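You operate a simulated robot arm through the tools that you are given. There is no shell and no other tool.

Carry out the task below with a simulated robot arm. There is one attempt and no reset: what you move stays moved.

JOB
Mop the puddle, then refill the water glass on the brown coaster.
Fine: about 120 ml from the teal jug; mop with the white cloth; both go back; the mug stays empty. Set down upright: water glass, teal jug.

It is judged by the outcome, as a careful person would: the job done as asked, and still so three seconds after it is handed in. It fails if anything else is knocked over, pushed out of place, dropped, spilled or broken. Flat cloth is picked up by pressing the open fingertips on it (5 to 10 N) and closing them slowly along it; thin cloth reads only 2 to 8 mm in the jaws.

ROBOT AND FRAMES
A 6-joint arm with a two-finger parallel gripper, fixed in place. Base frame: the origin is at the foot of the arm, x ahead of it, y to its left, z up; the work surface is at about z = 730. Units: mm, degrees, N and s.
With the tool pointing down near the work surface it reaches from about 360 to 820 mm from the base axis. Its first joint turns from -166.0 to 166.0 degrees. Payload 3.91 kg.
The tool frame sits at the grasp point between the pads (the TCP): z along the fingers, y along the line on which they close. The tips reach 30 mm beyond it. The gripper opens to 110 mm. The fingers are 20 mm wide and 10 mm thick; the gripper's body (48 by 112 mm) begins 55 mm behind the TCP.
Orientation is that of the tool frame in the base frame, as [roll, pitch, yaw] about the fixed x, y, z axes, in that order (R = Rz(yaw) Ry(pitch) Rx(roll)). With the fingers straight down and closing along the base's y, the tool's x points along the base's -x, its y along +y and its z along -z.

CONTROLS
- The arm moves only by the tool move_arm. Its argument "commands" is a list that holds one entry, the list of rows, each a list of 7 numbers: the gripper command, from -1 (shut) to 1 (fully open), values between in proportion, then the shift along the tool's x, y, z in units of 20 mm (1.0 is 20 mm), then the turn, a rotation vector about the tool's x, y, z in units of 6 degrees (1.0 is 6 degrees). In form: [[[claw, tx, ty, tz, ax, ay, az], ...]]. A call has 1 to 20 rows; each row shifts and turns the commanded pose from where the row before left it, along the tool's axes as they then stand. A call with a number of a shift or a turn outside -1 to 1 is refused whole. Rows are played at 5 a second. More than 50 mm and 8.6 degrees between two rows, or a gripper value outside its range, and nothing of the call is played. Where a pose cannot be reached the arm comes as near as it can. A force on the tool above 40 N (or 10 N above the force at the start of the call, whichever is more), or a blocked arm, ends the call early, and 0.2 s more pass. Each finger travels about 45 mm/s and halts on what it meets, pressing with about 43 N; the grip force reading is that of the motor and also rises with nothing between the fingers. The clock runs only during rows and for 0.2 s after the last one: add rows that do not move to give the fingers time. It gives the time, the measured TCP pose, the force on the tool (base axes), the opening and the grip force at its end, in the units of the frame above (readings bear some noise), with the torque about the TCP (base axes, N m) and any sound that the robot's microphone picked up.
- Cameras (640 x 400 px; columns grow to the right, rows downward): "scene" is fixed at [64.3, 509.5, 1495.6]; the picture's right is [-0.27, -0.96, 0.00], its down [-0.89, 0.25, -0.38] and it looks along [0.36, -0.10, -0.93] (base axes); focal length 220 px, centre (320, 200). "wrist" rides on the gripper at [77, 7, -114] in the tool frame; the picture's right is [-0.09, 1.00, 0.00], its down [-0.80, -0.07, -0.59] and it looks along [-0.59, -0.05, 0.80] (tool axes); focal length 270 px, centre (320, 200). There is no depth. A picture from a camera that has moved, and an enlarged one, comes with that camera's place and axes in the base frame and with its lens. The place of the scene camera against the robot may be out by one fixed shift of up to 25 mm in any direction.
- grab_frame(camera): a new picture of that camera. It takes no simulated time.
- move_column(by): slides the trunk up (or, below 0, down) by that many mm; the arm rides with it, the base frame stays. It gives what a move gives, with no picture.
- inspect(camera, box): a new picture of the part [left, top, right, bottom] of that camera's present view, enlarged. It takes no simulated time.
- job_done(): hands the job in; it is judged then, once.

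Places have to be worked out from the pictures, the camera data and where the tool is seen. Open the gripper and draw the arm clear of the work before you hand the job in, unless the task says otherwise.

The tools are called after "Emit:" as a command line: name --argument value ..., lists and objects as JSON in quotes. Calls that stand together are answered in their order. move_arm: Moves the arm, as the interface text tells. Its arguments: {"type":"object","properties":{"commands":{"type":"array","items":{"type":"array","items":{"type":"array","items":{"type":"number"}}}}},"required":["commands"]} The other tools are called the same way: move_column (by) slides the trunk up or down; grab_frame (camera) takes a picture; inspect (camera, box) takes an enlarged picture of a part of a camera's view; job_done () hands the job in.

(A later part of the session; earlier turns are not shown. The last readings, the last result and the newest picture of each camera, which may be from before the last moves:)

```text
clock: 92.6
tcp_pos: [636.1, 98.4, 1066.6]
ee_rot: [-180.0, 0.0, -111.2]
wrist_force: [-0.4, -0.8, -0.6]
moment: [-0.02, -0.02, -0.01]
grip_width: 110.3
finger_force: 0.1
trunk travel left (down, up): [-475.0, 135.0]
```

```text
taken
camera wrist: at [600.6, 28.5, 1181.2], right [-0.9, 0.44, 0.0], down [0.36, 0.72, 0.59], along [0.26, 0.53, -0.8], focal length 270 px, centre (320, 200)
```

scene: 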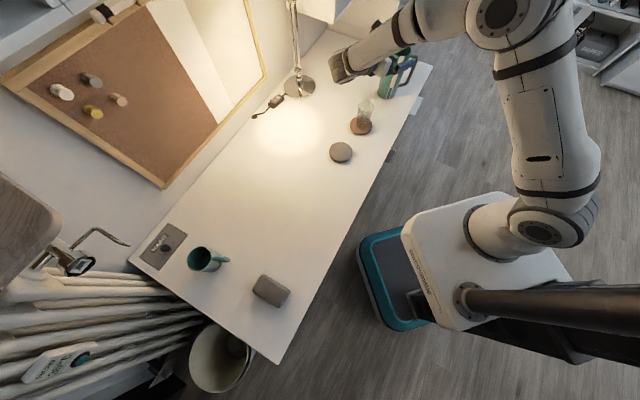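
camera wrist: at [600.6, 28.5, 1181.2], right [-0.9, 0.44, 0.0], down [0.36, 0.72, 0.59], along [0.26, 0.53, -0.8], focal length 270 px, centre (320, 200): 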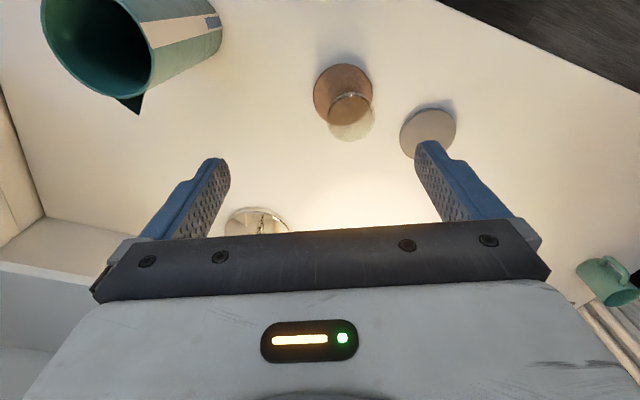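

Emit:
move_arm --commands '[[[1, 0.356, -0.925, 0, 0, 0, 0], [1, 0.356, -0.925, 0, 0, 0, 0], [1, 0.356, -0.925, 0, 0, 0, 0], [1, 0.356, -0.925, 0, 0, 0, 0], [1, 0.356, -0.925, 0, 0, 0, 0], [1, 0.356, -0.925, 0, 0, 0, 0], [1, 0.356, -0.925, 0, 0, 0, 0], [1, 0.356, -0.925, 0, 0, 0, 0], [1, 0.356, -0.925, 0, 0, 0, 0], [1, 0, 0, 0, 0, 0, 0]]]'

Emit:
grab_frame --camera "wrist"

Emit:
inspect --camera "wrist" --box '[220, 0, 420, 180]'

```text
clock: 94.8
tcp_pos: [767.7, -20.3, 1066.4]
ee_rot: [180.0, 0.0, -111.2]
wrist_force: [0.2, 0.7, 0.5]
moment: [-0.01, 0.02, 0.03]
grip_width: 110.1
finger_force: 0.2
trunk travel left (down, up): [-475.0, 135.0]
```

```text
taken
camera wrist: at [732.4, -90.5, 1181.4], right [-0.9, 0.44, 0.0], down [0.36, 0.72, 0.59], along [0.26, 0.53, -0.8], focal length 270 px, centre (320, 200)
```

wrist: 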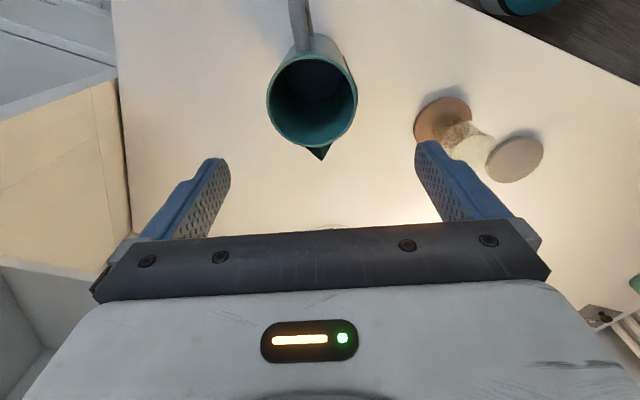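

```text
2.22 times, centred on (320, 90) of wrist
camera zoom: at [732.4, -90.5, 1181.4], right [-0.9, 0.44, 0.0], down [0.36, 0.72, 0.59], along [0.26, 0.53, -0.8], focal length 601 px, centre (320, 444)
```

zoom: 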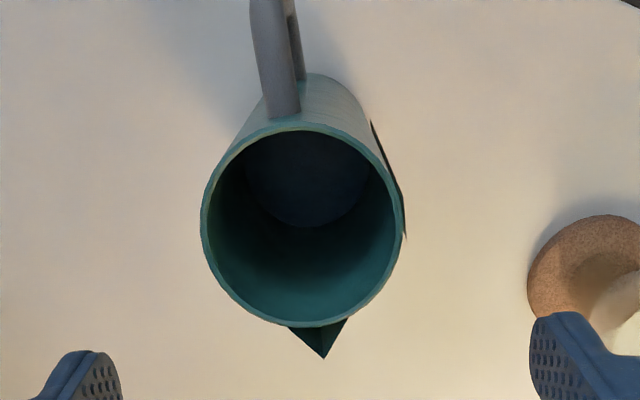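

Emit:
inspect --camera "wrist" --box '[265, 50, 360, 150]'

```text
4.00 times, centred on (312, 100) of wrist
camera zoom: at [732.4, -90.5, 1181.4], right [-0.9, 0.44, 0.0], down [0.36, 0.72, 0.59], along [0.26, 0.53, -0.8], focal length 1081 px, centre (350, 600)
```

zoom: 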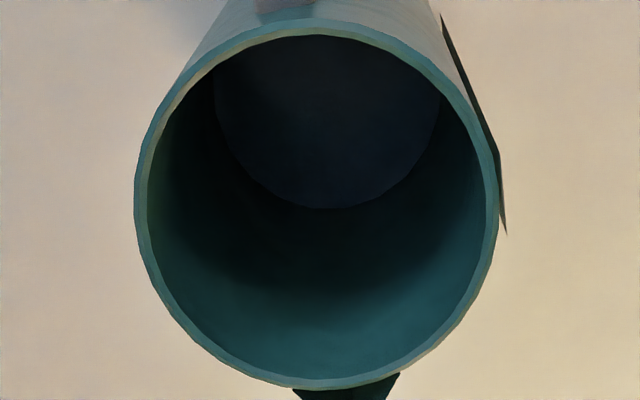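

I can see the water surface inside at about z≈797, i.e. roughly 280 ml. The jug axis is about 7 mm toward the handle side and 6 mm off laterally, with a 3° twist. I correct these and descend to just above the rim.

Emit:
move_arm --commands '[[[1, 0.35, -0.31, 0, 0, 0, 0], [1, 0, 0, 0, 0, 0, -0.55], [1, 0, 0, 1, 0, 0, 0], [1, 0, 0, 1, 0, 0, 0], [1, 0, 0, 1, 0, 0, 0], [1, 0, 0, 0.8, 0, 0, 0], [1, 0, 0, 0, 0, 0, 0]]]'

Emit:
grab_frame --camera "wrist"

Emit:
inspect --camera "scene" --box '[350, 20, 450, 120]'

```text
clock: 96.4
tcp_pos: [770.7, -30.7, 989.0]
ee_rot: [-180.0, 0.0, -107.9]
wrist_force: [-0.1, -0.4, 0.9]
moment: [-0.01, 0.02, 0.02]
grip_width: 110.0
finger_force: 0.0
trunk travel left (down, up): [-475.0, 135.0]
```

```text
taken
camera wrist: at [740.1, -102.2, 1103.9], right [-0.92, 0.39, 0.0], down [0.31, 0.74, 0.59], along [0.23, 0.55, -0.8], focal length 270 px, centre (320, 200)
```

wrist: 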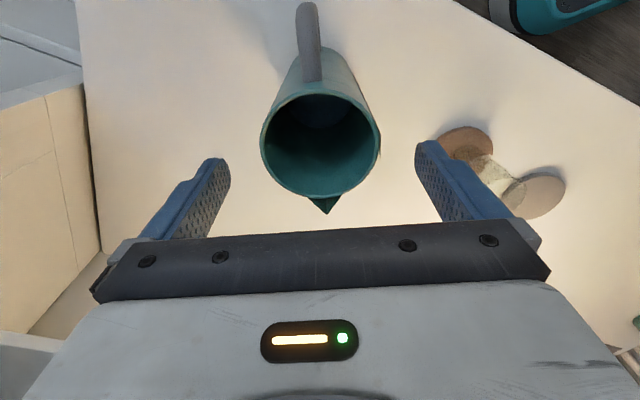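

```text
4.00 times, centred on (400, 70) of scene
camera zoom: at [64.3, 509.5, 1495.6], right [-0.27, -0.96, 0.0], down [-0.89, 0.25, -0.38], along [0.36, -0.1, -0.93], focal length 878 px, centre (0, 720)
```

zoom: 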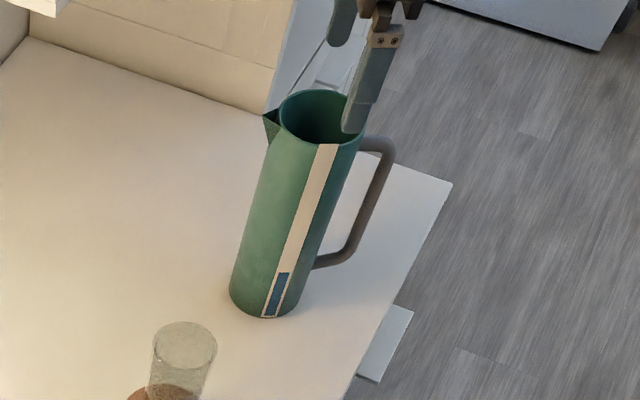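

The rim is centred between the fingers. I descend to TCP z≈900 with the palm staying above the rim.

Emit:
move_arm --commands '[[[1, 0, 0, 0.8, 0, 0, 0], [1, 0, 0, 0.8, 0, 0, 0], [1, 0, 0, 0.8, 0, 0, 0], [1, 0, 0, 0.8, 0, 0, 0], [1, 0, 0, 0.8, 0, 0, 0], [1, 0, 0, 0.4, 0, 0, 0], [1, 0, 0, 0, 0, 0, 0]]]'

Emit:
grab_frame --camera "wrist"

Emit:
inspect --camera "scene" --box '[350, 20, 450, 120]'

```text
clock: 98.0
tcp_pos: [770.9, -30.1, 901.3]
ee_rot: [180.0, 0.0, -107.9]
wrist_force: [1.0, 0.2, 1.1]
moment: [0.02, 0.01, -0.01]
grip_width: 110.0
finger_force: 0.1
trunk travel left (down, up): [-475.0, 135.0]
```

```text
taken
camera wrist: at [740.1, -101.4, 1017.1], right [-0.92, 0.39, 0.0], down [0.31, 0.74, 0.59], along [0.23, 0.55, -0.8], focal length 270 px, centre (320, 200)
```

wrist: 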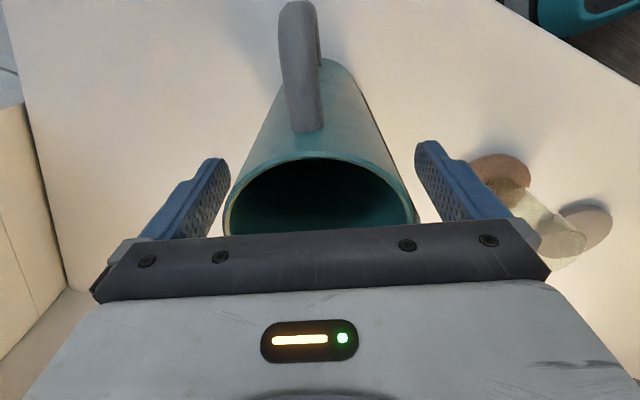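

```text
4.00 times, centred on (400, 70) of scene
camera zoom: at [64.3, 509.5, 1495.6], right [-0.27, -0.96, 0.0], down [-0.89, 0.25, -0.38], along [0.36, -0.1, -0.93], focal length 878 px, centre (0, 720)
```

zoom: 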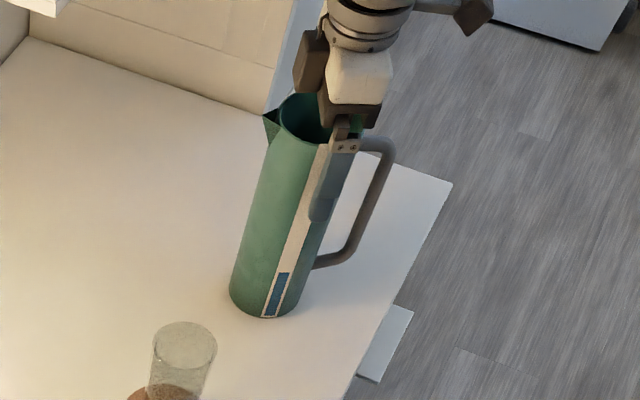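

Everything straddles the jug cleanly. I close the jaws in steps onto the body.

Emit:
move_arm --commands '[[[0.75, 0, 0, 0, 0, 0, 0], [0.6, 0, 0, 0, 0, 0, 0], [0.5, 0, 0, 0, 0, 0, 0], [0.4, 0, 0, 0, 0, 0, 0], [0.3, 0, 0, 0, 0, 0, 0], [0.2, 0, 0, 0, 0, 0, 0], [0.2, 0, 0, 0, 0, 0, 0]]]'

Emit:
grab_frame --camera "wrist"

```text
clock: 99.6
tcp_pos: [772.3, -30.5, 901.3]
ee_rot: [180.0, 0.0, -107.9]
wrist_force: [2.0, -1.3, 2.2]
moment: [0.03, -0.16, 0.01]
grip_width: 83.5
finger_force: 43.3
trunk travel left (down, up): [-475.0, 135.0]
```

```text
taken
camera wrist: at [740.3, -101.5, 1017.3], right [-0.92, 0.39, 0.0], down [0.31, 0.74, 0.59], along [0.23, 0.55, -0.8], focal length 270 px, centre (320, 200)
```

wrist: 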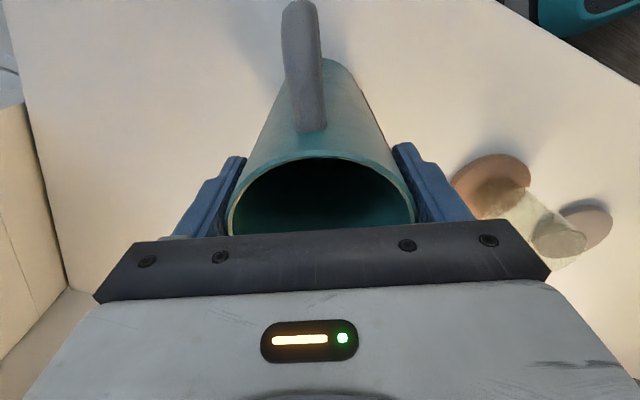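

Gripped at 83.5 mm. The jug's home pose is TCP (771, -30, 901), yaw -107.9. I lift slightly to feel the weight.

Emit:
move_arm --commands '[[[0.1, 0, 0, -0.2, 0, 0, 0], [0.1, 0, 0, -0.3, 0, 0, 0], [0.1, 0, 0, -0.5, 0, 0, 0], [0.1, 0, 0, 0, 0, 0, 0], [0.1, 0, 0, 0, 0, 0, 0]]]'

Emit:
grab_frame --camera "wrist"

```text
clock: 100.8
tcp_pos: [772.8, -30.9, 921.3]
ee_rot: [-180.0, 0.0, -107.9]
wrist_force: [0.3, -0.5, -4.0]
moment: [0.06, 0.01, -0.03]
grip_width: 83.4
finger_force: 43.2
trunk travel left (down, up): [-475.0, 135.0]
```

```text
taken
camera wrist: at [741.0, -102.2, 1036.5], right [-0.92, 0.39, 0.0], down [0.31, 0.74, 0.59], along [0.23, 0.55, -0.8], focal length 270 px, centre (320, 200)
```

wrist: 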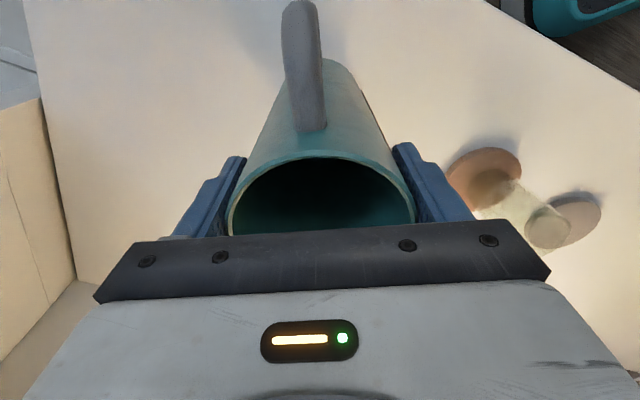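

The jug reads about 4 N so far. I raise it to where its base clears the glass, then carry it beside the coaster.

Emit:
move_arm --commands '[[[0.1, 0, 0, -0.5, 0, 0, 0], [0.1, 0, 0, -0.9, 0, 0, 0], [0.1, 0, 0, -0.9, 0, 0, 0], [0.1, 0, 0, -0.9, 0, 0, 0], [0.1, 0, 0, -0.9, 0, 0, 0], [0.1, 0, 0, -0.9, 0, 0, 0], [0.1, 0, 0, -0.9, 0, 0, 0], [0.1, 0, 0, -0.3, 0, 0, 0], [0.1, 0, 0, 0, 0, 0, 0], [0.1, 0, 0, 0, 0, 0, 0]]]'

Emit:
move_arm --commands '[[[0.1, 0, 0, 0, 0, 0, 0]]]'

Emit:
move_arm --commands '[[[0.1, 0, 0, 0, 0, 0, 0]]]'

Emit:
move_arm --commands '[[[0.1, 0, 0, 0, 0, 0, 0]]]'

Emit:
move_arm --commands '[[[0.1, 0, 0, 0, 0, 0, 0]]]'

Emit:
grab_frame --camera "scene"

```text
clock: 103.0
tcp_pos: [773.1, -31.3, 1047.1]
ee_rot: [-180.0, 0.0, -108.0]
wrist_force: [-0.5, -0.4, -3.7]
moment: [0.02, -0.02, 0.0]
grip_width: 83.3
finger_force: 42.6
trunk travel left (down, up): [-475.0, 135.0]
```

```text
clock: 103.4
tcp_pos: [773.9, -30.6, 1046.6]
ee_rot: [-180.0, 0.0, -107.9]
wrist_force: [-0.5, 0.5, -4.6]
moment: [0.0, -0.05, -0.02]
grip_width: 83.2
finger_force: 43.0
trunk travel left (down, up): [-475.0, 135.0]
```

```text
clock: 103.8
tcp_pos: [774.1, -29.5, 1046.6]
ee_rot: [180.0, 0.0, -107.9]
wrist_force: [-0.2, 0.5, -4.0]
moment: [0.03, 0.02, -0.02]
grip_width: 83.5
finger_force: 43.1
trunk travel left (down, up): [-475.0, 135.0]
```

```text
clock: 104.2
tcp_pos: [773.3, -30.7, 1047.7]
ee_rot: [-180.0, 0.0, -107.9]
wrist_force: [0.4, -0.4, -4.0]
moment: [-0.01, 0.02, -0.01]
grip_width: 83.4
finger_force: 42.8
trunk travel left (down, up): [-475.0, 135.0]
```

```text
clock: 104.6
tcp_pos: [772.8, -30.4, 1047.2]
ee_rot: [180.0, 0.1, -108.0]
wrist_force: [0.3, 0.1, -4.3]
moment: [0.0, -0.01, -0.02]
grip_width: 83.5
finger_force: 43.2
trunk travel left (down, up): [-475.0, 135.0]
```

```text
taken
```

scene: 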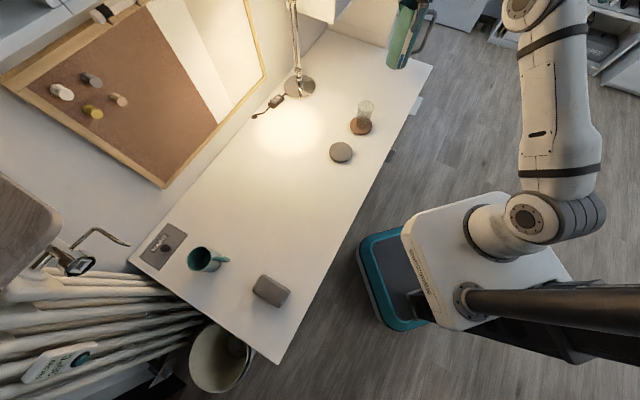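

The weight averages about 4.1 N. I carry the jug sideways to the pouring position, keeping it upright, then turn the yaw.

Emit:
move_arm --commands '[[[0.1, -0.15, 0.35, 0, 0, 0, 0], [0.1, -0.355, 0.764, 0, 0, 0, 0], [0.1, -0.355, 0.764, 0, 0, 0, 0], [0.1, -0.355, 0.764, 0, 0, 0, 0], [0.1, -0.355, 0.764, 0, 0, 0, 0], [0.1, -0.355, 0.764, 0, 0, 0, 0], [0.1, -0.355, 0.764, 0, 0, 0, 0], [0.1, -0.355, 0.764, 0, 0, 0, 0], [0.1, -0.355, 0.764, 0, 0, 0, 0], [0.1, -0.355, 0.764, 0, 0, 0, 0], [0.1, -0.355, 0.764, 0, 0, 0, 0], [0.1, -0.205, 0.414, 0, 0, 0, 0], [0.1, 0, 0, 0, 0, 0, 0]]]'

Emit:
move_arm --commands '[[[0.1, 0, 0, 0, 0, 0, -0.9], [0.1, 0, 0, 0, 0, 0, -0.9], [0.1, 0, 0, 0, 0, 0, -0.9], [0.1, 0, 0, 0, 0, 0, -0.9], [0.1, 0, 0, 0, 0, 0, -0.9], [0.1, 0, 0, 0, 0, 0, -0.9], [0.1, 0, 0, 0, 0, 0, -0.92], [0.1, 0, 0, 0, 0, 0, 0]]]'

Emit:
grab_frame --camera "wrist"

Emit:
grab_frame --camera "scene"

```text
clock: 107.4
tcp_pos: [636.6, 95.3, 1046.9]
ee_rot: [-180.0, 0.0, -107.9]
wrist_force: [-0.2, -0.1, -4.7]
moment: [-0.03, 0.0, 0.02]
grip_width: 83.5
finger_force: 43.1
trunk travel left (down, up): [-475.0, 135.0]
```

```text
clock: 109.2
tcp_pos: [635.7, 93.8, 1046.7]
ee_rot: [-180.0, 0.0, -69.9]
wrist_force: [-0.6, 0.3, -4.0]
moment: [0.04, 0.01, -0.01]
grip_width: 83.1
finger_force: 42.7
trunk travel left (down, up): [-475.0, 135.0]
```

```text
taken
camera wrist: at [654.9, 20.2, 1161.0], right [-0.97, -0.26, 0.0], down [-0.21, 0.78, 0.59], along [-0.15, 0.57, -0.8], focal length 270 px, centre (320, 200)
```

wrist: 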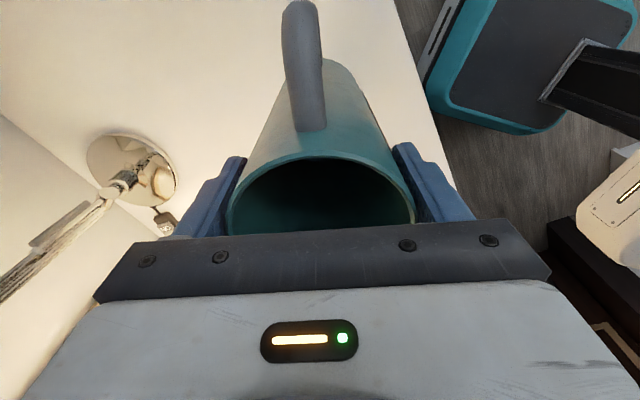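

```text
taken
```

scene: 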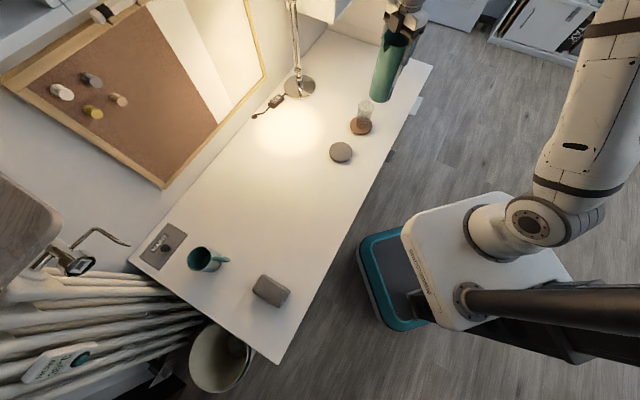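

The jug is held beside and above the glass. I start tilting to 48° at this height, well below the angle where water should run, and check that the jug doesn't pivot in the grip.

Emit:
move_arm --commands '[[[0.1, 0, 0, 0, 0, 0.5, 0], [0.1, 0, 0, 0, 0, 1, 0], [0.1, 0, 0, 0, 0, 1, 0], [0.1, 0, 0, 0, 0, 1, 0], [0.1, 0, 0, 0, 0, 1, 0], [0.1, 0, 0, 0, 0, 1, 0], [0.1, 0, 0, 0, 0, 1, 0], [0.1, 0, 0, 0, 0, 1, 0], [0.1, 0, 0, 0, 0, 0.5, 0], [0.1, 0, 0, 0, 0, 0, 0]]]'

Emit:
grab_frame --camera "wrist"

Emit:
grab_frame --camera "scene"

```text
clock: 111.4
tcp_pos: [633.6, 95.0, 1046.0]
ee_rot: [-180.0, -48.1, -70.0]
wrist_force: [-0.2, -0.6, -3.7]
moment: [0.23, 0.1, -0.01]
grip_width: 83.3
finger_force: 42.9
trunk travel left (down, up): [-475.0, 135.0]
```

```text
taken
camera wrist: at [615.2, 123.8, 1180.3], right [-0.96, -0.29, -0.06], down [-0.27, 0.94, -0.2], along [0.12, -0.17, -0.98], focal length 270 px, centre (320, 200)
```

wrist: 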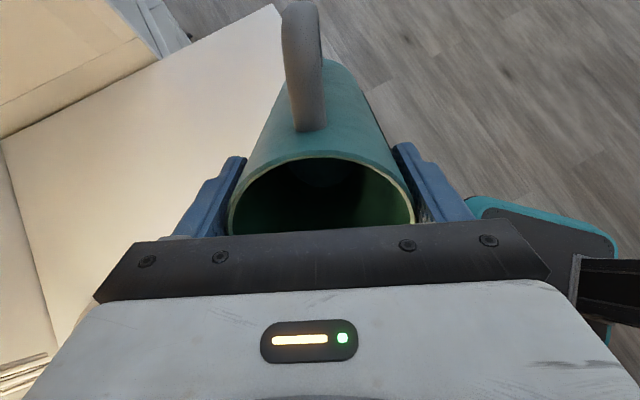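

```text
taken
```

scene: 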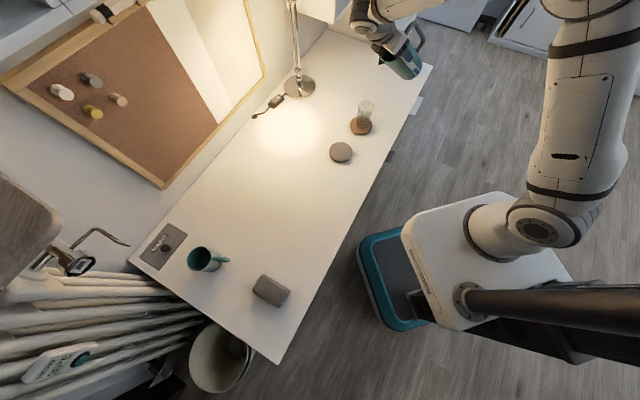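

No slip in the grip and nothing has spilled. I tilt on to 66° about the spout tip, then lower the tilted jug toward the glass.

Emit:
move_arm --commands '[[[0.1, 0.183, 0, -0.308, 0, 1, 0], [0.1, 0.183, 0, -0.308, 0, 1, 0], [0.1, 0.183, 0, -0.308, 0, 1, 0], [0.1, 0, 0, 0, 0, 0, 0], [0.1, -0.73, 0, 0.325, 0, 0, 0], [0.1, -0.73, 0, 0.325, 0, 0, 0], [0.1, -0.73, 0, 0.325, 0, 0, 0], [0.1, -0.73, 0, 0.325, 0, 0, 0], [0.1, -0.73, 0, 0.325, 0, 0, 0], [0.1, -0.73, 0, 0.325, 0, 0, 0], [0.1, 0, 0, 0, 0, 0, 0]]]'

Emit:
grab_frame --camera "scene"

Emit:
inspect --camera "scene" --box '[320, 60, 420, 150]'

Emit:
grab_frame --camera "wrist"

```text
clock: 113.8
tcp_pos: [630.5, 104.2, 971.6]
ee_rot: [179.9, -65.9, -69.8]
wrist_force: [-0.4, -0.1, -4.6]
moment: [0.31, 0.1, -0.03]
grip_width: 83.5
finger_force: 43.2
trunk travel left (down, up): [-475.0, 135.0]
```

```text
taken
```

scene: 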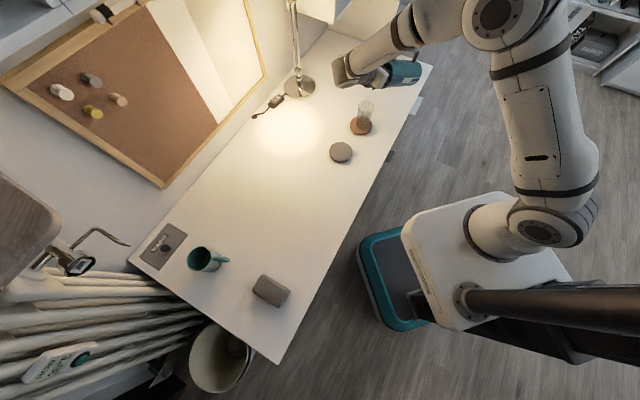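

```text
4.44 times, centred on (370, 105) of scene
camera zoom: at [64.3, 509.5, 1495.6], right [-0.27, -0.96, 0.0], down [-0.89, 0.25, -0.38], along [0.36, -0.1, -0.93], focal length 976 px, centre (98, 622)
```

zoom: 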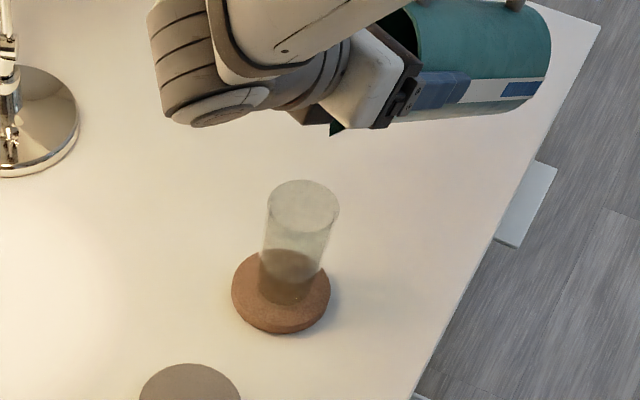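

```text
taken
camera wrist: at [598.2, 169.7, 1088.9], right [-0.95, -0.31, -0.08], down [-0.23, 0.84, -0.49], along [0.22, -0.45, -0.87], focal length 270 px, centre (320, 200)
```

wrist: 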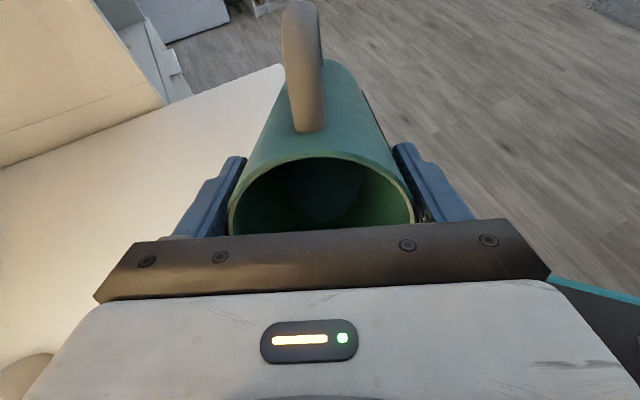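

The tip is about 7 mm past the glass centre. I shift back about 15 mm, so the stream lands centrally, and lower until the tip is about 25 mm above the rim.

Emit:
move_arm --commands '[[[0.1, -0.533, -0.022, 0.401, 0, 0, 0], [0.1, -0.533, -0.022, 0.401, 0, 0, 0], [0.1, -0.533, -0.022, 0.401, 0, 0, 0], [0.1, -0.533, -0.022, 0.401, 0, 0, 0], [0.1, -0.533, -0.022, 0.401, 0, 0, 0], [0.1, 0, 0, 0, 0, 0, 0]]]'

Emit:
inspect --camera "scene" --box '[320, 60, 420, 150]'

Emit:
grab_frame --camera "wrist"

```text
clock: 115.2
tcp_pos: [638.8, 89.4, 905.1]
ee_rot: [179.9, -66.0, -70.0]
wrist_force: [-0.1, -0.2, -4.2]
moment: [0.26, 0.1, -0.01]
grip_width: 83.5
finger_force: 42.8
trunk travel left (down, up): [-475.0, 135.0]
```

```text
4.44 times, centred on (370, 105) of scene
camera zoom: at [64.3, 509.5, 1495.6], right [-0.27, -0.96, 0.0], down [-0.89, 0.25, -0.38], along [0.36, -0.1, -0.93], focal length 976 px, centre (98, 622)
```

zoom: 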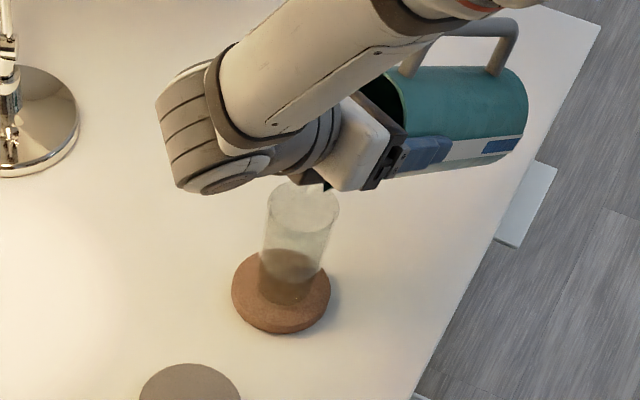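

```text
taken
camera wrist: at [606.9, 156.2, 1022.3], right [-0.95, -0.31, -0.08], down [-0.23, 0.84, -0.49], along [0.22, -0.45, -0.87], focal length 270 px, centre (320, 200)
```

wrist: 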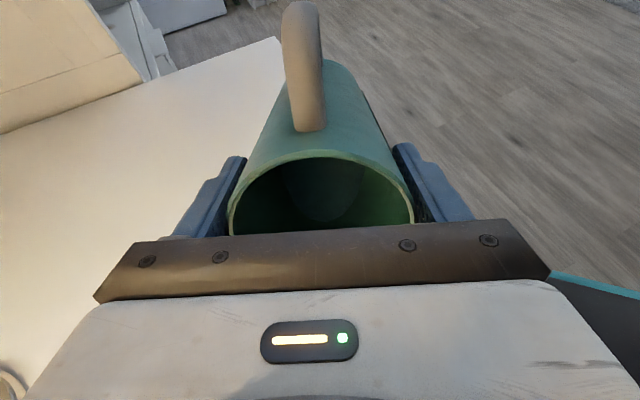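

The tip is now about 10 mm behind the glass centre and 24 mm above its rim. I tilt about the tip to 72° and look for the first water.

Emit:
move_arm --commands '[[[0.1, 0.1, 0, -0.15, 0, 0.5, 0], [0.1, 0.1, 0, -0.15, 0, 0.5, 0], [0.1, 0, 0, 0, 0, 0, 0]]]'

Emit:
inspect --camera "wrist" --box '[220, 140, 420, 240]'

Emit:
inspect --camera "scene" --box '[340, 80, 400, 150]'

```text
clock: 116.0
tcp_pos: [637.2, 94.0, 911.6]
ee_rot: [179.9, -72.0, -70.0]
wrist_force: [0.4, 0.1, -3.7]
moment: [0.3, 0.11, 0.01]
grip_width: 83.5
finger_force: 42.6
trunk travel left (down, up): [-475.0, 135.0]
```

```text
3.20 times, centred on (320, 190) of wrist
camera zoom: at [601.3, 171.4, 1020.2], right [-0.95, -0.31, -0.08], down [-0.21, 0.79, -0.58], along [0.25, -0.53, -0.81], focal length 865 px, centre (320, 232)
```

zoom: 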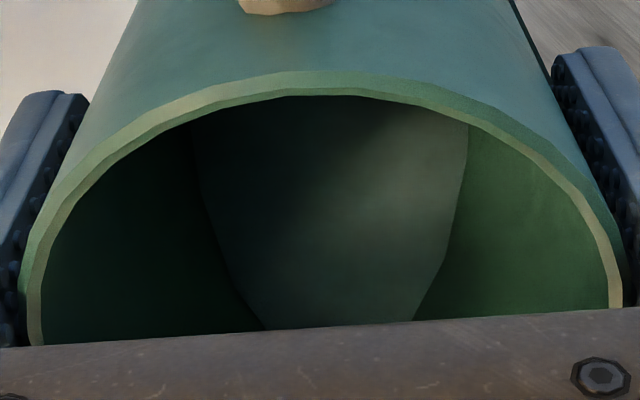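

```text
5.71 times, centred on (370, 115) of scene
camera zoom: at [64.3, 509.5, 1495.6], right [-0.27, -0.96, 0.0], down [-0.89, 0.25, -0.38], along [0.36, -0.1, -0.93], focal length 1255 px, centre (34, 686)
```

zoom: 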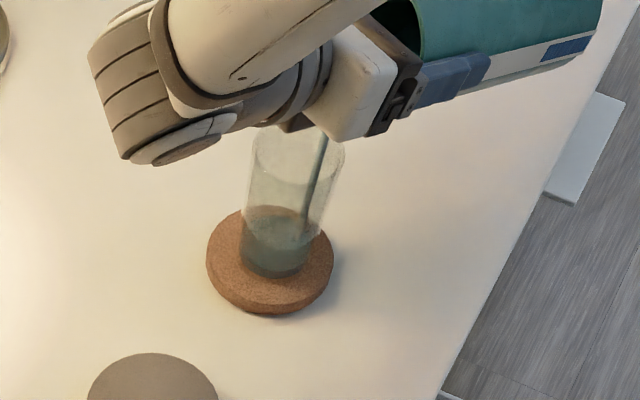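

Water is already flowing at 72°. I tilt back immediately to stop the stream and measure.

Emit:
move_arm --commands '[[[0.1, -0.183, 0, 0.308, 0, -1, 0], [0.1, -0.1, 0, 0.15, 0, -0.5, 0], [0.1, 0, 0, 0, 0, 0, 0]]]'

Emit:
inspect --camera "scene" --box '[340, 80, 400, 150]'

Emit:
inspect --camera "wrist" --box '[220, 140, 420, 240]'

```text
clock: 116.8
tcp_pos: [639.3, 87.2, 903.2]
ee_rot: [179.9, -63.1, -69.9]
wrist_force: [-1.2, 0.2, -4.4]
moment: [0.28, 0.1, 0.0]
grip_width: 83.3
finger_force: 43.0
trunk travel left (down, up): [-475.0, 135.0]
```

```text
5.71 times, centred on (370, 115) of scene
camera zoom: at [64.3, 509.5, 1495.6], right [-0.27, -0.96, 0.0], down [-0.89, 0.25, -0.38], along [0.36, -0.1, -0.93], focal length 1255 px, centre (34, 686)
```

zoom: 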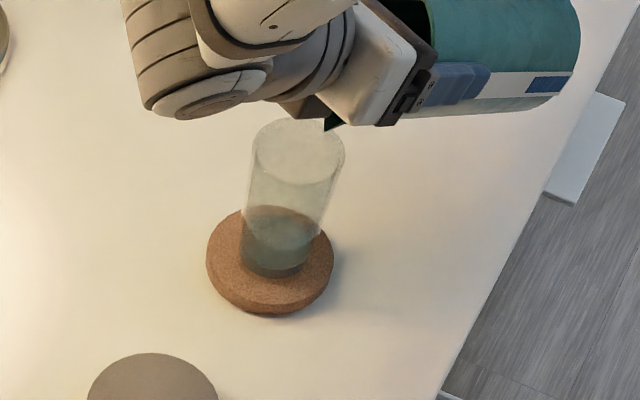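

```text
3.20 times, centred on (320, 190) of wrist
camera zoom: at [610.1, 148.3, 1023.7], right [-0.95, -0.3, -0.08], down [-0.24, 0.86, -0.44], along [0.2, -0.4, -0.89], focal length 865 px, centre (320, 232)
```

zoom: 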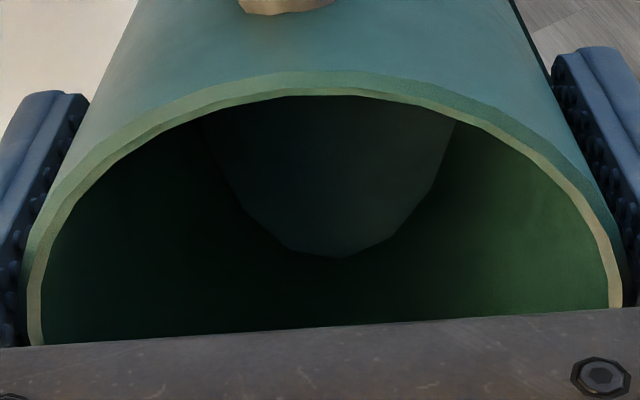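

Emit:
inspect --camera "scene" --box '[355, 95, 379, 129]'

Emit:
move_arm --commands '[[[0.1, 0, 0, 0, 0, 0, 0]]]'

Emit:
move_arm --commands '[[[0.1, 0, 0, 0, 0, 0, 0]]]'

Emit:
move_arm --commands '[[[0.1, 0, 0, 0, 0, 0, 0]]]'

Emit:
move_arm --commands '[[[0.1, 0, 0, 0, 0, 0, 0]]]'

Emit:
move_arm --commands '[[[0.1, 0, 0, 0, 0, 0, 0]]]'

Emit:
move_arm --commands '[[[0.1, 0, 0, 0, 0, 0, 0]]]'

```text
11.76 times, centred on (367, 112) of scene
camera zoom: at [64.3, 509.5, 1495.6], right [-0.27, -0.96, 0.0], down [-0.89, 0.25, -0.38], along [0.36, -0.1, -0.93], focal length 2584 px, centre (-233, 1235)
```

zoom: 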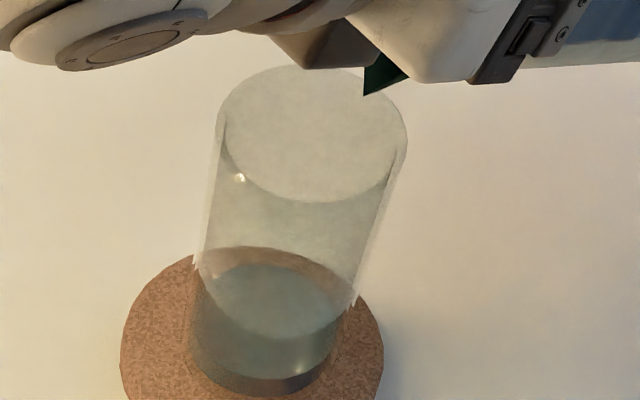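

```text
clock: 117.2
tcp_pos: [641.2, 88.4, 903.2]
ee_rot: [179.8, -63.0, -69.9]
wrist_force: [-0.8, 0.1, -4.2]
moment: [0.24, 0.13, 0.01]
grip_width: 83.2
finger_force: 43.5
trunk travel left (down, up): [-475.0, 135.0]
```

```text
clock: 117.6
tcp_pos: [640.1, 87.1, 903.5]
ee_rot: [179.8, -62.9, -69.8]
wrist_force: [0.5, 0.4, -4.3]
moment: [0.29, 0.06, 0.0]
grip_width: 83.1
finger_force: 43.4
trunk travel left (down, up): [-475.0, 135.0]
```

```text
clock: 118.0
tcp_pos: [640.1, 88.4, 903.3]
ee_rot: [179.8, -63.1, -69.8]
wrist_force: [-0.8, 0.2, -4.0]
moment: [0.27, 0.1, 0.01]
grip_width: 83.1
finger_force: 43.1
trunk travel left (down, up): [-475.0, 135.0]
```

```text
clock: 118.4
tcp_pos: [640.7, 87.8, 902.5]
ee_rot: [180.0, -63.1, -70.0]
wrist_force: [0.1, 0.1, -4.2]
moment: [0.28, 0.08, 0.0]
grip_width: 83.5
finger_force: 43.2
trunk travel left (down, up): [-475.0, 135.0]
```

```text
clock: 118.8
tcp_pos: [640.0, 87.8, 903.2]
ee_rot: [179.9, -63.0, -69.9]
wrist_force: [-0.1, -0.3, -4.0]
moment: [0.32, 0.09, 0.0]
grip_width: 83.4
finger_force: 42.9
trunk travel left (down, up): [-475.0, 135.0]
```

```text
clock: 119.2
tcp_pos: [640.2, 87.8, 904.5]
ee_rot: [179.9, -63.0, -70.0]
wrist_force: [0.6, -0.9, -2.8]
moment: [0.28, 0.1, -0.03]
grip_width: 83.3
finger_force: 43.1
trunk travel left (down, up): [-475.0, 135.0]
```

The stream stopped. From the zoomed view the water surface sits about 30 mm above the glass bottom, roughly 55 ml, and 120 ml should be about 60 mm (near surface edge at row ≈280 of this zoom). I tilt again in small steps, looking after each.

Emit:
move_arm --commands '[[[0.1, 0.1, 0, -0.15, 0, 0.5, 0], [0.1, 0.05, 0, -0.075, 0, 0.25, 0]]]'

Emit:
inspect --camera "scene" --box '[355, 95, 379, 129]'

```text
clock: 119.8
tcp_pos: [638.3, 90.6, 907.7]
ee_rot: [179.9, -67.6, -69.9]
wrist_force: [0.4, -0.1, -4.8]
moment: [0.31, 0.11, -0.02]
grip_width: 83.2
finger_force: 43.5
trunk travel left (down, up): [-475.0, 135.0]
```

```text
11.76 times, centred on (367, 112) of scene
camera zoom: at [64.3, 509.5, 1495.6], right [-0.27, -0.96, 0.0], down [-0.89, 0.25, -0.38], along [0.36, -0.1, -0.93], focal length 2584 px, centre (-233, 1235)
```

zoom: 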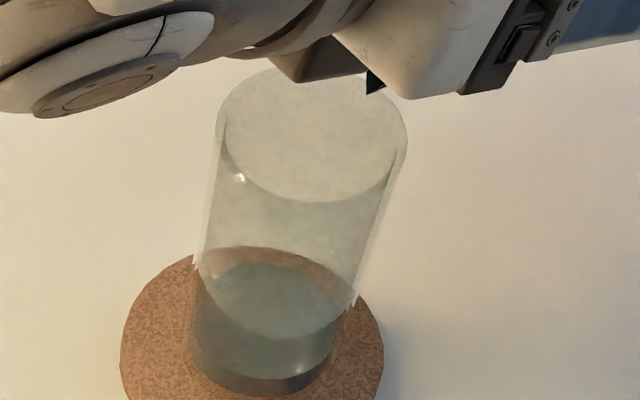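

No flow at 67.6°. I go on by 1.5°.

Emit:
move_arm --commands '[[[0.1, 0.05, 0, -0.075, 0, 0.25, 0]]]'

Emit:
inspect --camera "scene" --box '[355, 95, 379, 129]'

```text
clock: 120.2
tcp_pos: [638.6, 91.0, 909.7]
ee_rot: [179.8, -68.9, -69.8]
wrist_force: [-0.9, -0.5, -3.9]
moment: [0.27, 0.09, -0.01]
grip_width: 83.3
finger_force: 43.2
trunk travel left (down, up): [-475.0, 135.0]
```

```text
11.76 times, centred on (367, 112) of scene
camera zoom: at [64.3, 509.5, 1495.6], right [-0.27, -0.96, 0.0], down [-0.89, 0.25, -0.38], along [0.36, -0.1, -0.93], focal length 2584 px, centre (-233, 1235)
```

zoom: 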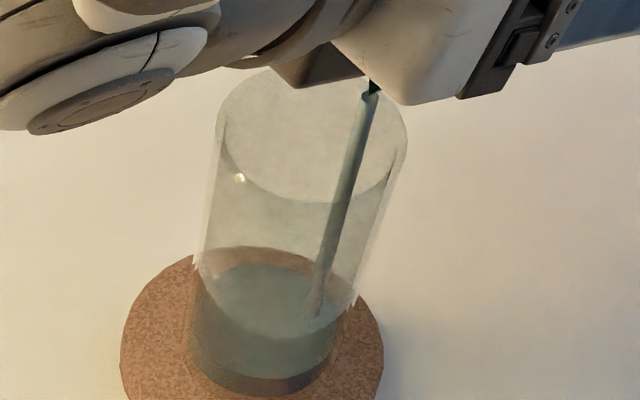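

The stream starts at about 69° and lands well inside the glass. I hold here briefly and watch the level.

Emit:
move_arm --commands '[[[0.1, 0, 0, 0, 0, 0, 0]]]'

Emit:
inspect --camera "scene" --box '[355, 95, 379, 129]'

```text
clock: 120.6
tcp_pos: [638.8, 90.5, 909.0]
ee_rot: [180.0, -68.9, -69.9]
wrist_force: [1.1, -0.1, -3.4]
moment: [0.25, 0.09, 0.0]
grip_width: 83.5
finger_force: 43.1
trunk travel left (down, up): [-475.0, 135.0]
```

```text
11.76 times, centred on (367, 112) of scene
camera zoom: at [64.3, 509.5, 1495.6], right [-0.27, -0.96, 0.0], down [-0.89, 0.25, -0.38], along [0.36, -0.1, -0.93], focal length 2584 px, centre (-233, 1235)
```

zoom: 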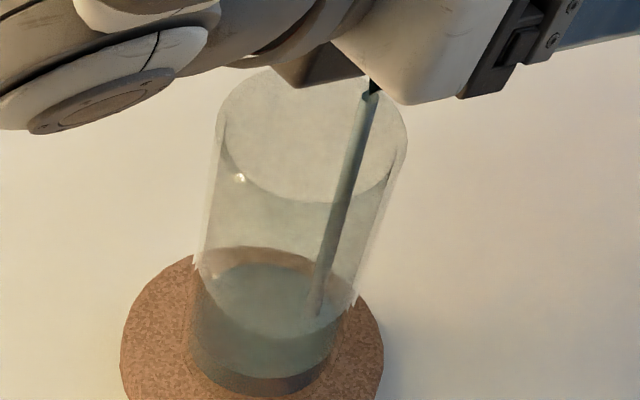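

Emit:
move_arm --commands '[[[0.1, 0, 0, 0, 0, 0, 0], [0.1, 0, 0, 0, 0, 0, 0]]]'

Emit:
inspect --camera "scene" --box '[355, 95, 379, 129]'

```text
clock: 121.2
tcp_pos: [637.6, 90.5, 909.1]
ee_rot: [179.8, -69.0, -70.0]
wrist_force: [-0.4, -0.5, -4.4]
moment: [0.32, 0.11, 0.02]
grip_width: 83.3
finger_force: 43.3
trunk travel left (down, up): [-475.0, 135.0]
```

```text
11.76 times, centred on (367, 112) of scene
camera zoom: at [64.3, 509.5, 1495.6], right [-0.27, -0.96, 0.0], down [-0.89, 0.25, -0.38], along [0.36, -0.1, -0.93], focal length 2584 px, centre (-233, 1235)
```

zoom: 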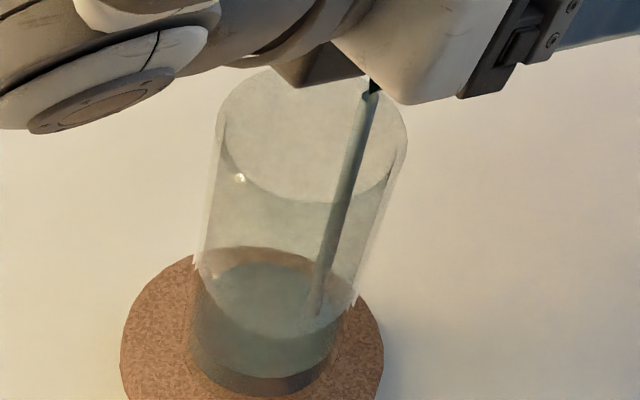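

Emit:
inspect --camera "scene" --box '[358, 112, 376, 130]'

Emit:
move_arm --commands '[[[0.1, 0, 0, 0, 0, 0, 0], [0.1, 0, 0, 0, 0, 0, 0], [0.1, 0, 0, 0, 0, 0, 0], [0.1, 0, 0, 0, 0, 0, 0]]]'

Emit:
inspect --camera "scene" --box '[358, 112, 376, 130]'

```text
16.00 times, centred on (367, 121) of scene
camera zoom: at [64.3, 509.5, 1495.6], right [-0.27, -0.96, 0.0], down [-0.89, 0.25, -0.38], along [0.36, -0.1, -0.93], focal length 3514 px, centre (-432, 1464)
```

zoom: 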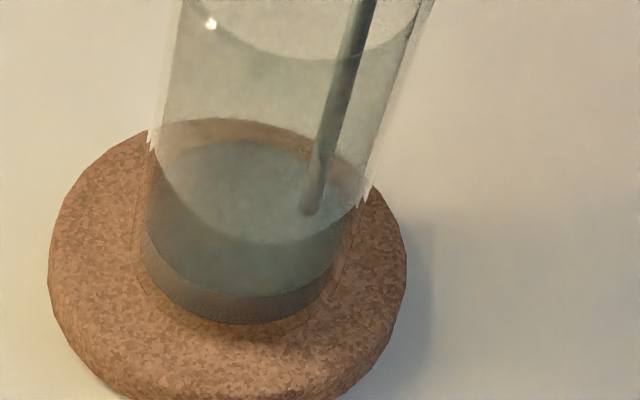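

```text
clock: 122.2
tcp_pos: [638.4, 89.9, 908.6]
ee_rot: [179.9, -69.1, -69.8]
wrist_force: [0.2, -1.2, -3.7]
moment: [0.28, 0.1, -0.02]
grip_width: 83.6
finger_force: 43.1
trunk travel left (down, up): [-475.0, 135.0]
```

```text
16.00 times, centred on (367, 121) of scene
camera zoom: at [64.3, 509.5, 1495.6], right [-0.27, -0.96, 0.0], down [-0.89, 0.25, -0.38], along [0.36, -0.1, -0.93], focal length 3514 px, centre (-432, 1464)
```

zoom: 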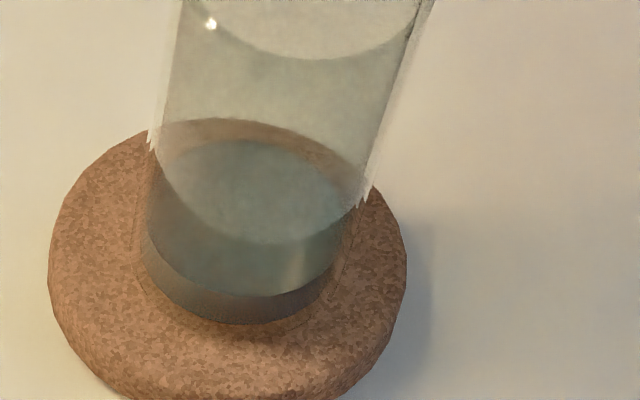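

The flow stopped by itself at 69°, so the jug drains only to the lip level at each angle; that makes the pour well controlled. I zoom further for the glass dimensions and level.

Emit:
inspect --camera "scene" --box '[360, 116, 374, 130]'

Emit:
inspect --camera "scene" --box '[356, 98, 376, 116]'

```text
16.00 times, centred on (367, 123) of scene
camera zoom: at [64.3, 509.5, 1495.6], right [-0.27, -0.96, 0.0], down [-0.89, 0.25, -0.38], along [0.36, -0.1, -0.93], focal length 3514 px, centre (-432, 1432)
```

zoom: 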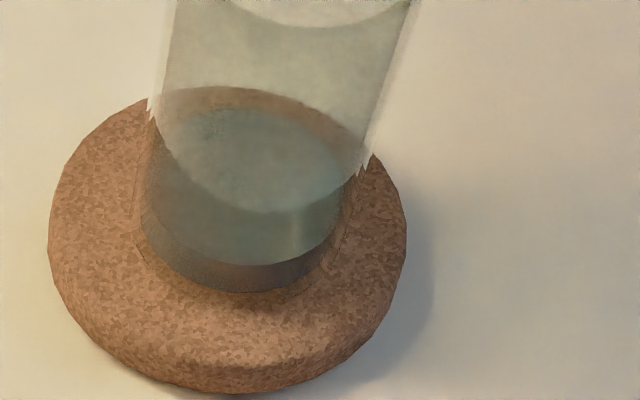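

```text
16.00 times, centred on (366, 107) of scene
camera zoom: at [64.3, 509.5, 1495.6], right [-0.27, -0.96, 0.0], down [-0.89, 0.25, -0.38], along [0.36, -0.1, -0.93], focal length 3514 px, centre (-416, 1688)
```

zoom: 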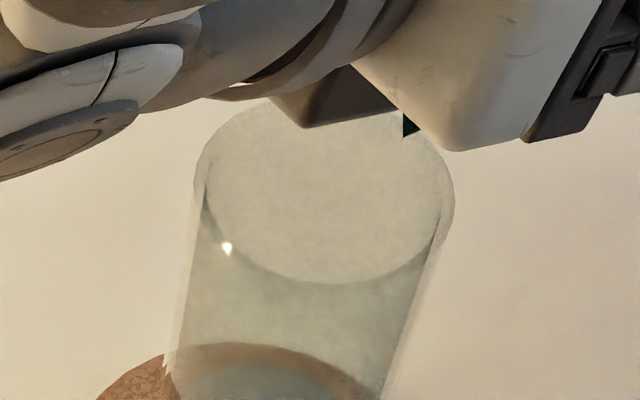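

The surface's near edge projects to about 781 mm height, i.e. roughly 60 ml so far. For 120 ml it should rise to about z≈806 (row ≈176 in the 16× view). I add 1° of tilt and watch.

Emit:
move_arm --commands '[[[0.1, 0.033, 0, -0.05, 0, 0.167, 0], [0.1, 0, 0, 0, 0, 0, 0]]]'

Emit:
inspect --camera "scene" --box '[358, 112, 376, 130]'

Emit:
move_arm --commands '[[[0.1, 0, 0, 0, 0, 0, 0], [0.1, 0, 0, 0, 0, 0, 0], [0.1, 0, 0, 0, 0, 0, 0]]]'

Emit:
inspect --camera "scene" --box '[358, 112, 376, 130]'

```text
clock: 122.8
tcp_pos: [638.3, 91.4, 910.4]
ee_rot: [179.8, -70.0, -70.0]
wrist_force: [0.9, -0.1, -3.6]
moment: [0.32, 0.09, 0.0]
grip_width: 83.4
finger_force: 43.2
trunk travel left (down, up): [-475.0, 135.0]
```

```text
16.00 times, centred on (367, 121) of scene
camera zoom: at [64.3, 509.5, 1495.6], right [-0.27, -0.96, 0.0], down [-0.89, 0.25, -0.38], along [0.36, -0.1, -0.93], focal length 3514 px, centre (-432, 1464)
```

zoom: 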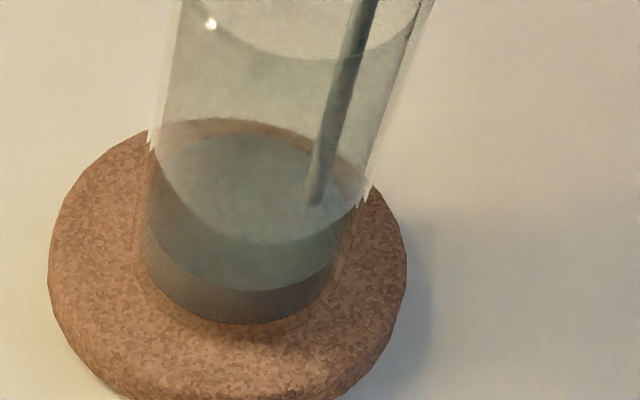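

```text
clock: 123.6
tcp_pos: [639.6, 90.6, 909.9]
ee_rot: [179.9, -70.0, -70.0]
wrist_force: [-0.6, 0.1, -4.9]
moment: [0.26, 0.1, -0.05]
grip_width: 83.2
finger_force: 43.1
trunk travel left (down, up): [-475.0, 135.0]
```

```text
16.00 times, centred on (367, 121) of scene
camera zoom: at [64.3, 509.5, 1495.6], right [-0.27, -0.96, 0.0], down [-0.89, 0.25, -0.38], along [0.36, -0.1, -0.93], focal length 3514 px, centre (-432, 1464)
```

zoom: 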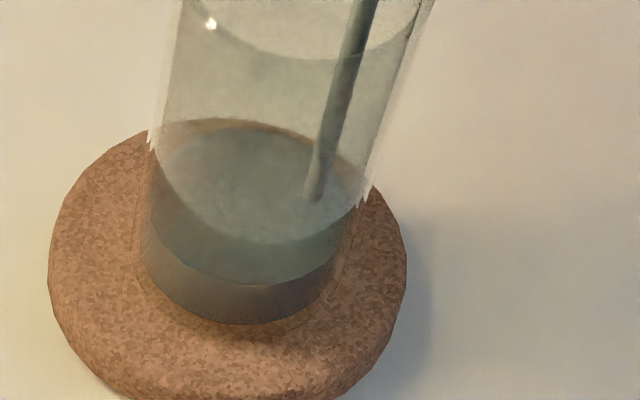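

Now I can tell which edge moves: the bluish disc, whose near edge rose from row 297 to 284, is the real water surface; the row-243 arc is static. So there's only about 33 ml so far. I tilt another 1° and let it run.

Emit:
move_arm --commands '[[[0.1, 0.033, 0, -0.05, 0, 0.167, 0], [0.1, 0, 0, 0, 0, 0, 0], [0.1, 0, 0, 0, 0, 0, 0], [0.1, 0, 0, 0, 0, 0, 0]]]'

Emit:
inspect --camera "scene" --box '[358, 112, 376, 130]'

Emit:
move_arm --commands '[[[0.1, 0, 0, 0, 0, 0, 0], [0.1, 0, 0, 0, 0, 0, 0], [0.1, 0, 0, 0, 0, 0, 0]]]'

Emit:
inspect --camera "scene" --box '[358, 112, 376, 130]'

```text
clock: 124.6
tcp_pos: [638.1, 92.0, 910.7]
ee_rot: [179.9, -71.1, -69.9]
wrist_force: [-0.8, -1.0, -3.7]
moment: [0.25, 0.07, 0.02]
grip_width: 83.4
finger_force: 43.2
trunk travel left (down, up): [-475.0, 135.0]
```

```text
16.00 times, centred on (367, 121) of scene
camera zoom: at [64.3, 509.5, 1495.6], right [-0.27, -0.96, 0.0], down [-0.89, 0.25, -0.38], along [0.36, -0.1, -0.93], focal length 3514 px, centre (-432, 1464)
```

zoom: 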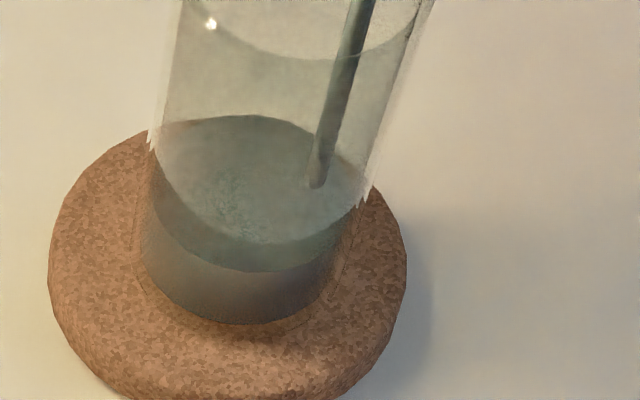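

```text
clock: 125.4
tcp_pos: [638.5, 91.5, 911.5]
ee_rot: [180.0, -71.0, -69.9]
wrist_force: [0.4, 0.3, -3.8]
moment: [0.27, 0.12, 0.02]
grip_width: 83.1
finger_force: 43.8
trunk travel left (down, up): [-475.0, 135.0]
```

```text
16.00 times, centred on (367, 121) of scene
camera zoom: at [64.3, 509.5, 1495.6], right [-0.27, -0.96, 0.0], down [-0.89, 0.25, -0.38], along [0.36, -0.1, -0.93], focal length 3514 px, centre (-432, 1464)
```

zoom: 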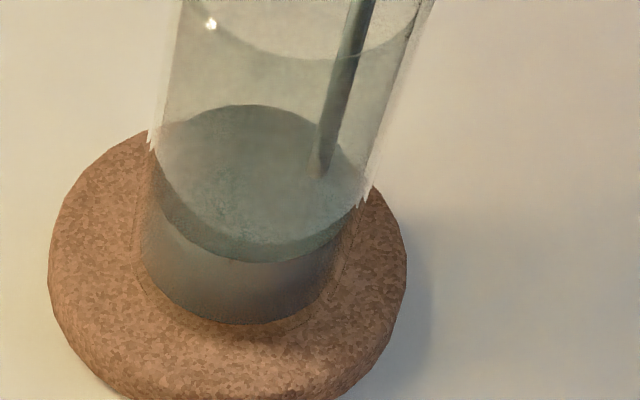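

Level is now about 50 ml (near edge at row 262). I keep adding small tilt and time.

Emit:
move_arm --commands '[[[0.1, 0.033, 0, -0.05, 0, 0.167, 0], [0.1, 0, 0, 0, 0, 0, 0], [0.1, 0, 0, 0, 0, 0, 0], [0.1, 0, 0, 0, 0, 0, 0], [0.1, 0, 0, 0, 0, 0, 0], [0.1, 0, 0, 0, 0, 0, 0]]]'

Emit:
inspect --camera "scene" --box '[358, 112, 376, 130]'

```text
clock: 126.8
tcp_pos: [637.5, 93.3, 912.9]
ee_rot: [179.9, -72.0, -70.0]
wrist_force: [0.8, -0.3, -3.7]
moment: [0.29, 0.11, -0.02]
grip_width: 83.1
finger_force: 43.3
trunk travel left (down, up): [-475.0, 135.0]
```

```text
16.00 times, centred on (367, 121) of scene
camera zoom: at [64.3, 509.5, 1495.6], right [-0.27, -0.96, 0.0], down [-0.89, 0.25, -0.38], along [0.36, -0.1, -0.93], focal length 3514 px, centre (-432, 1464)
```

zoom: 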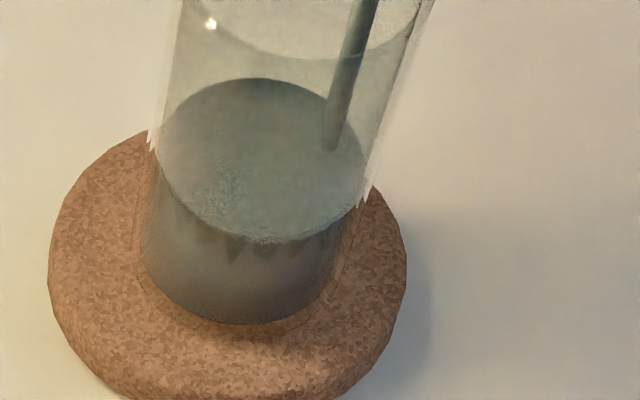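

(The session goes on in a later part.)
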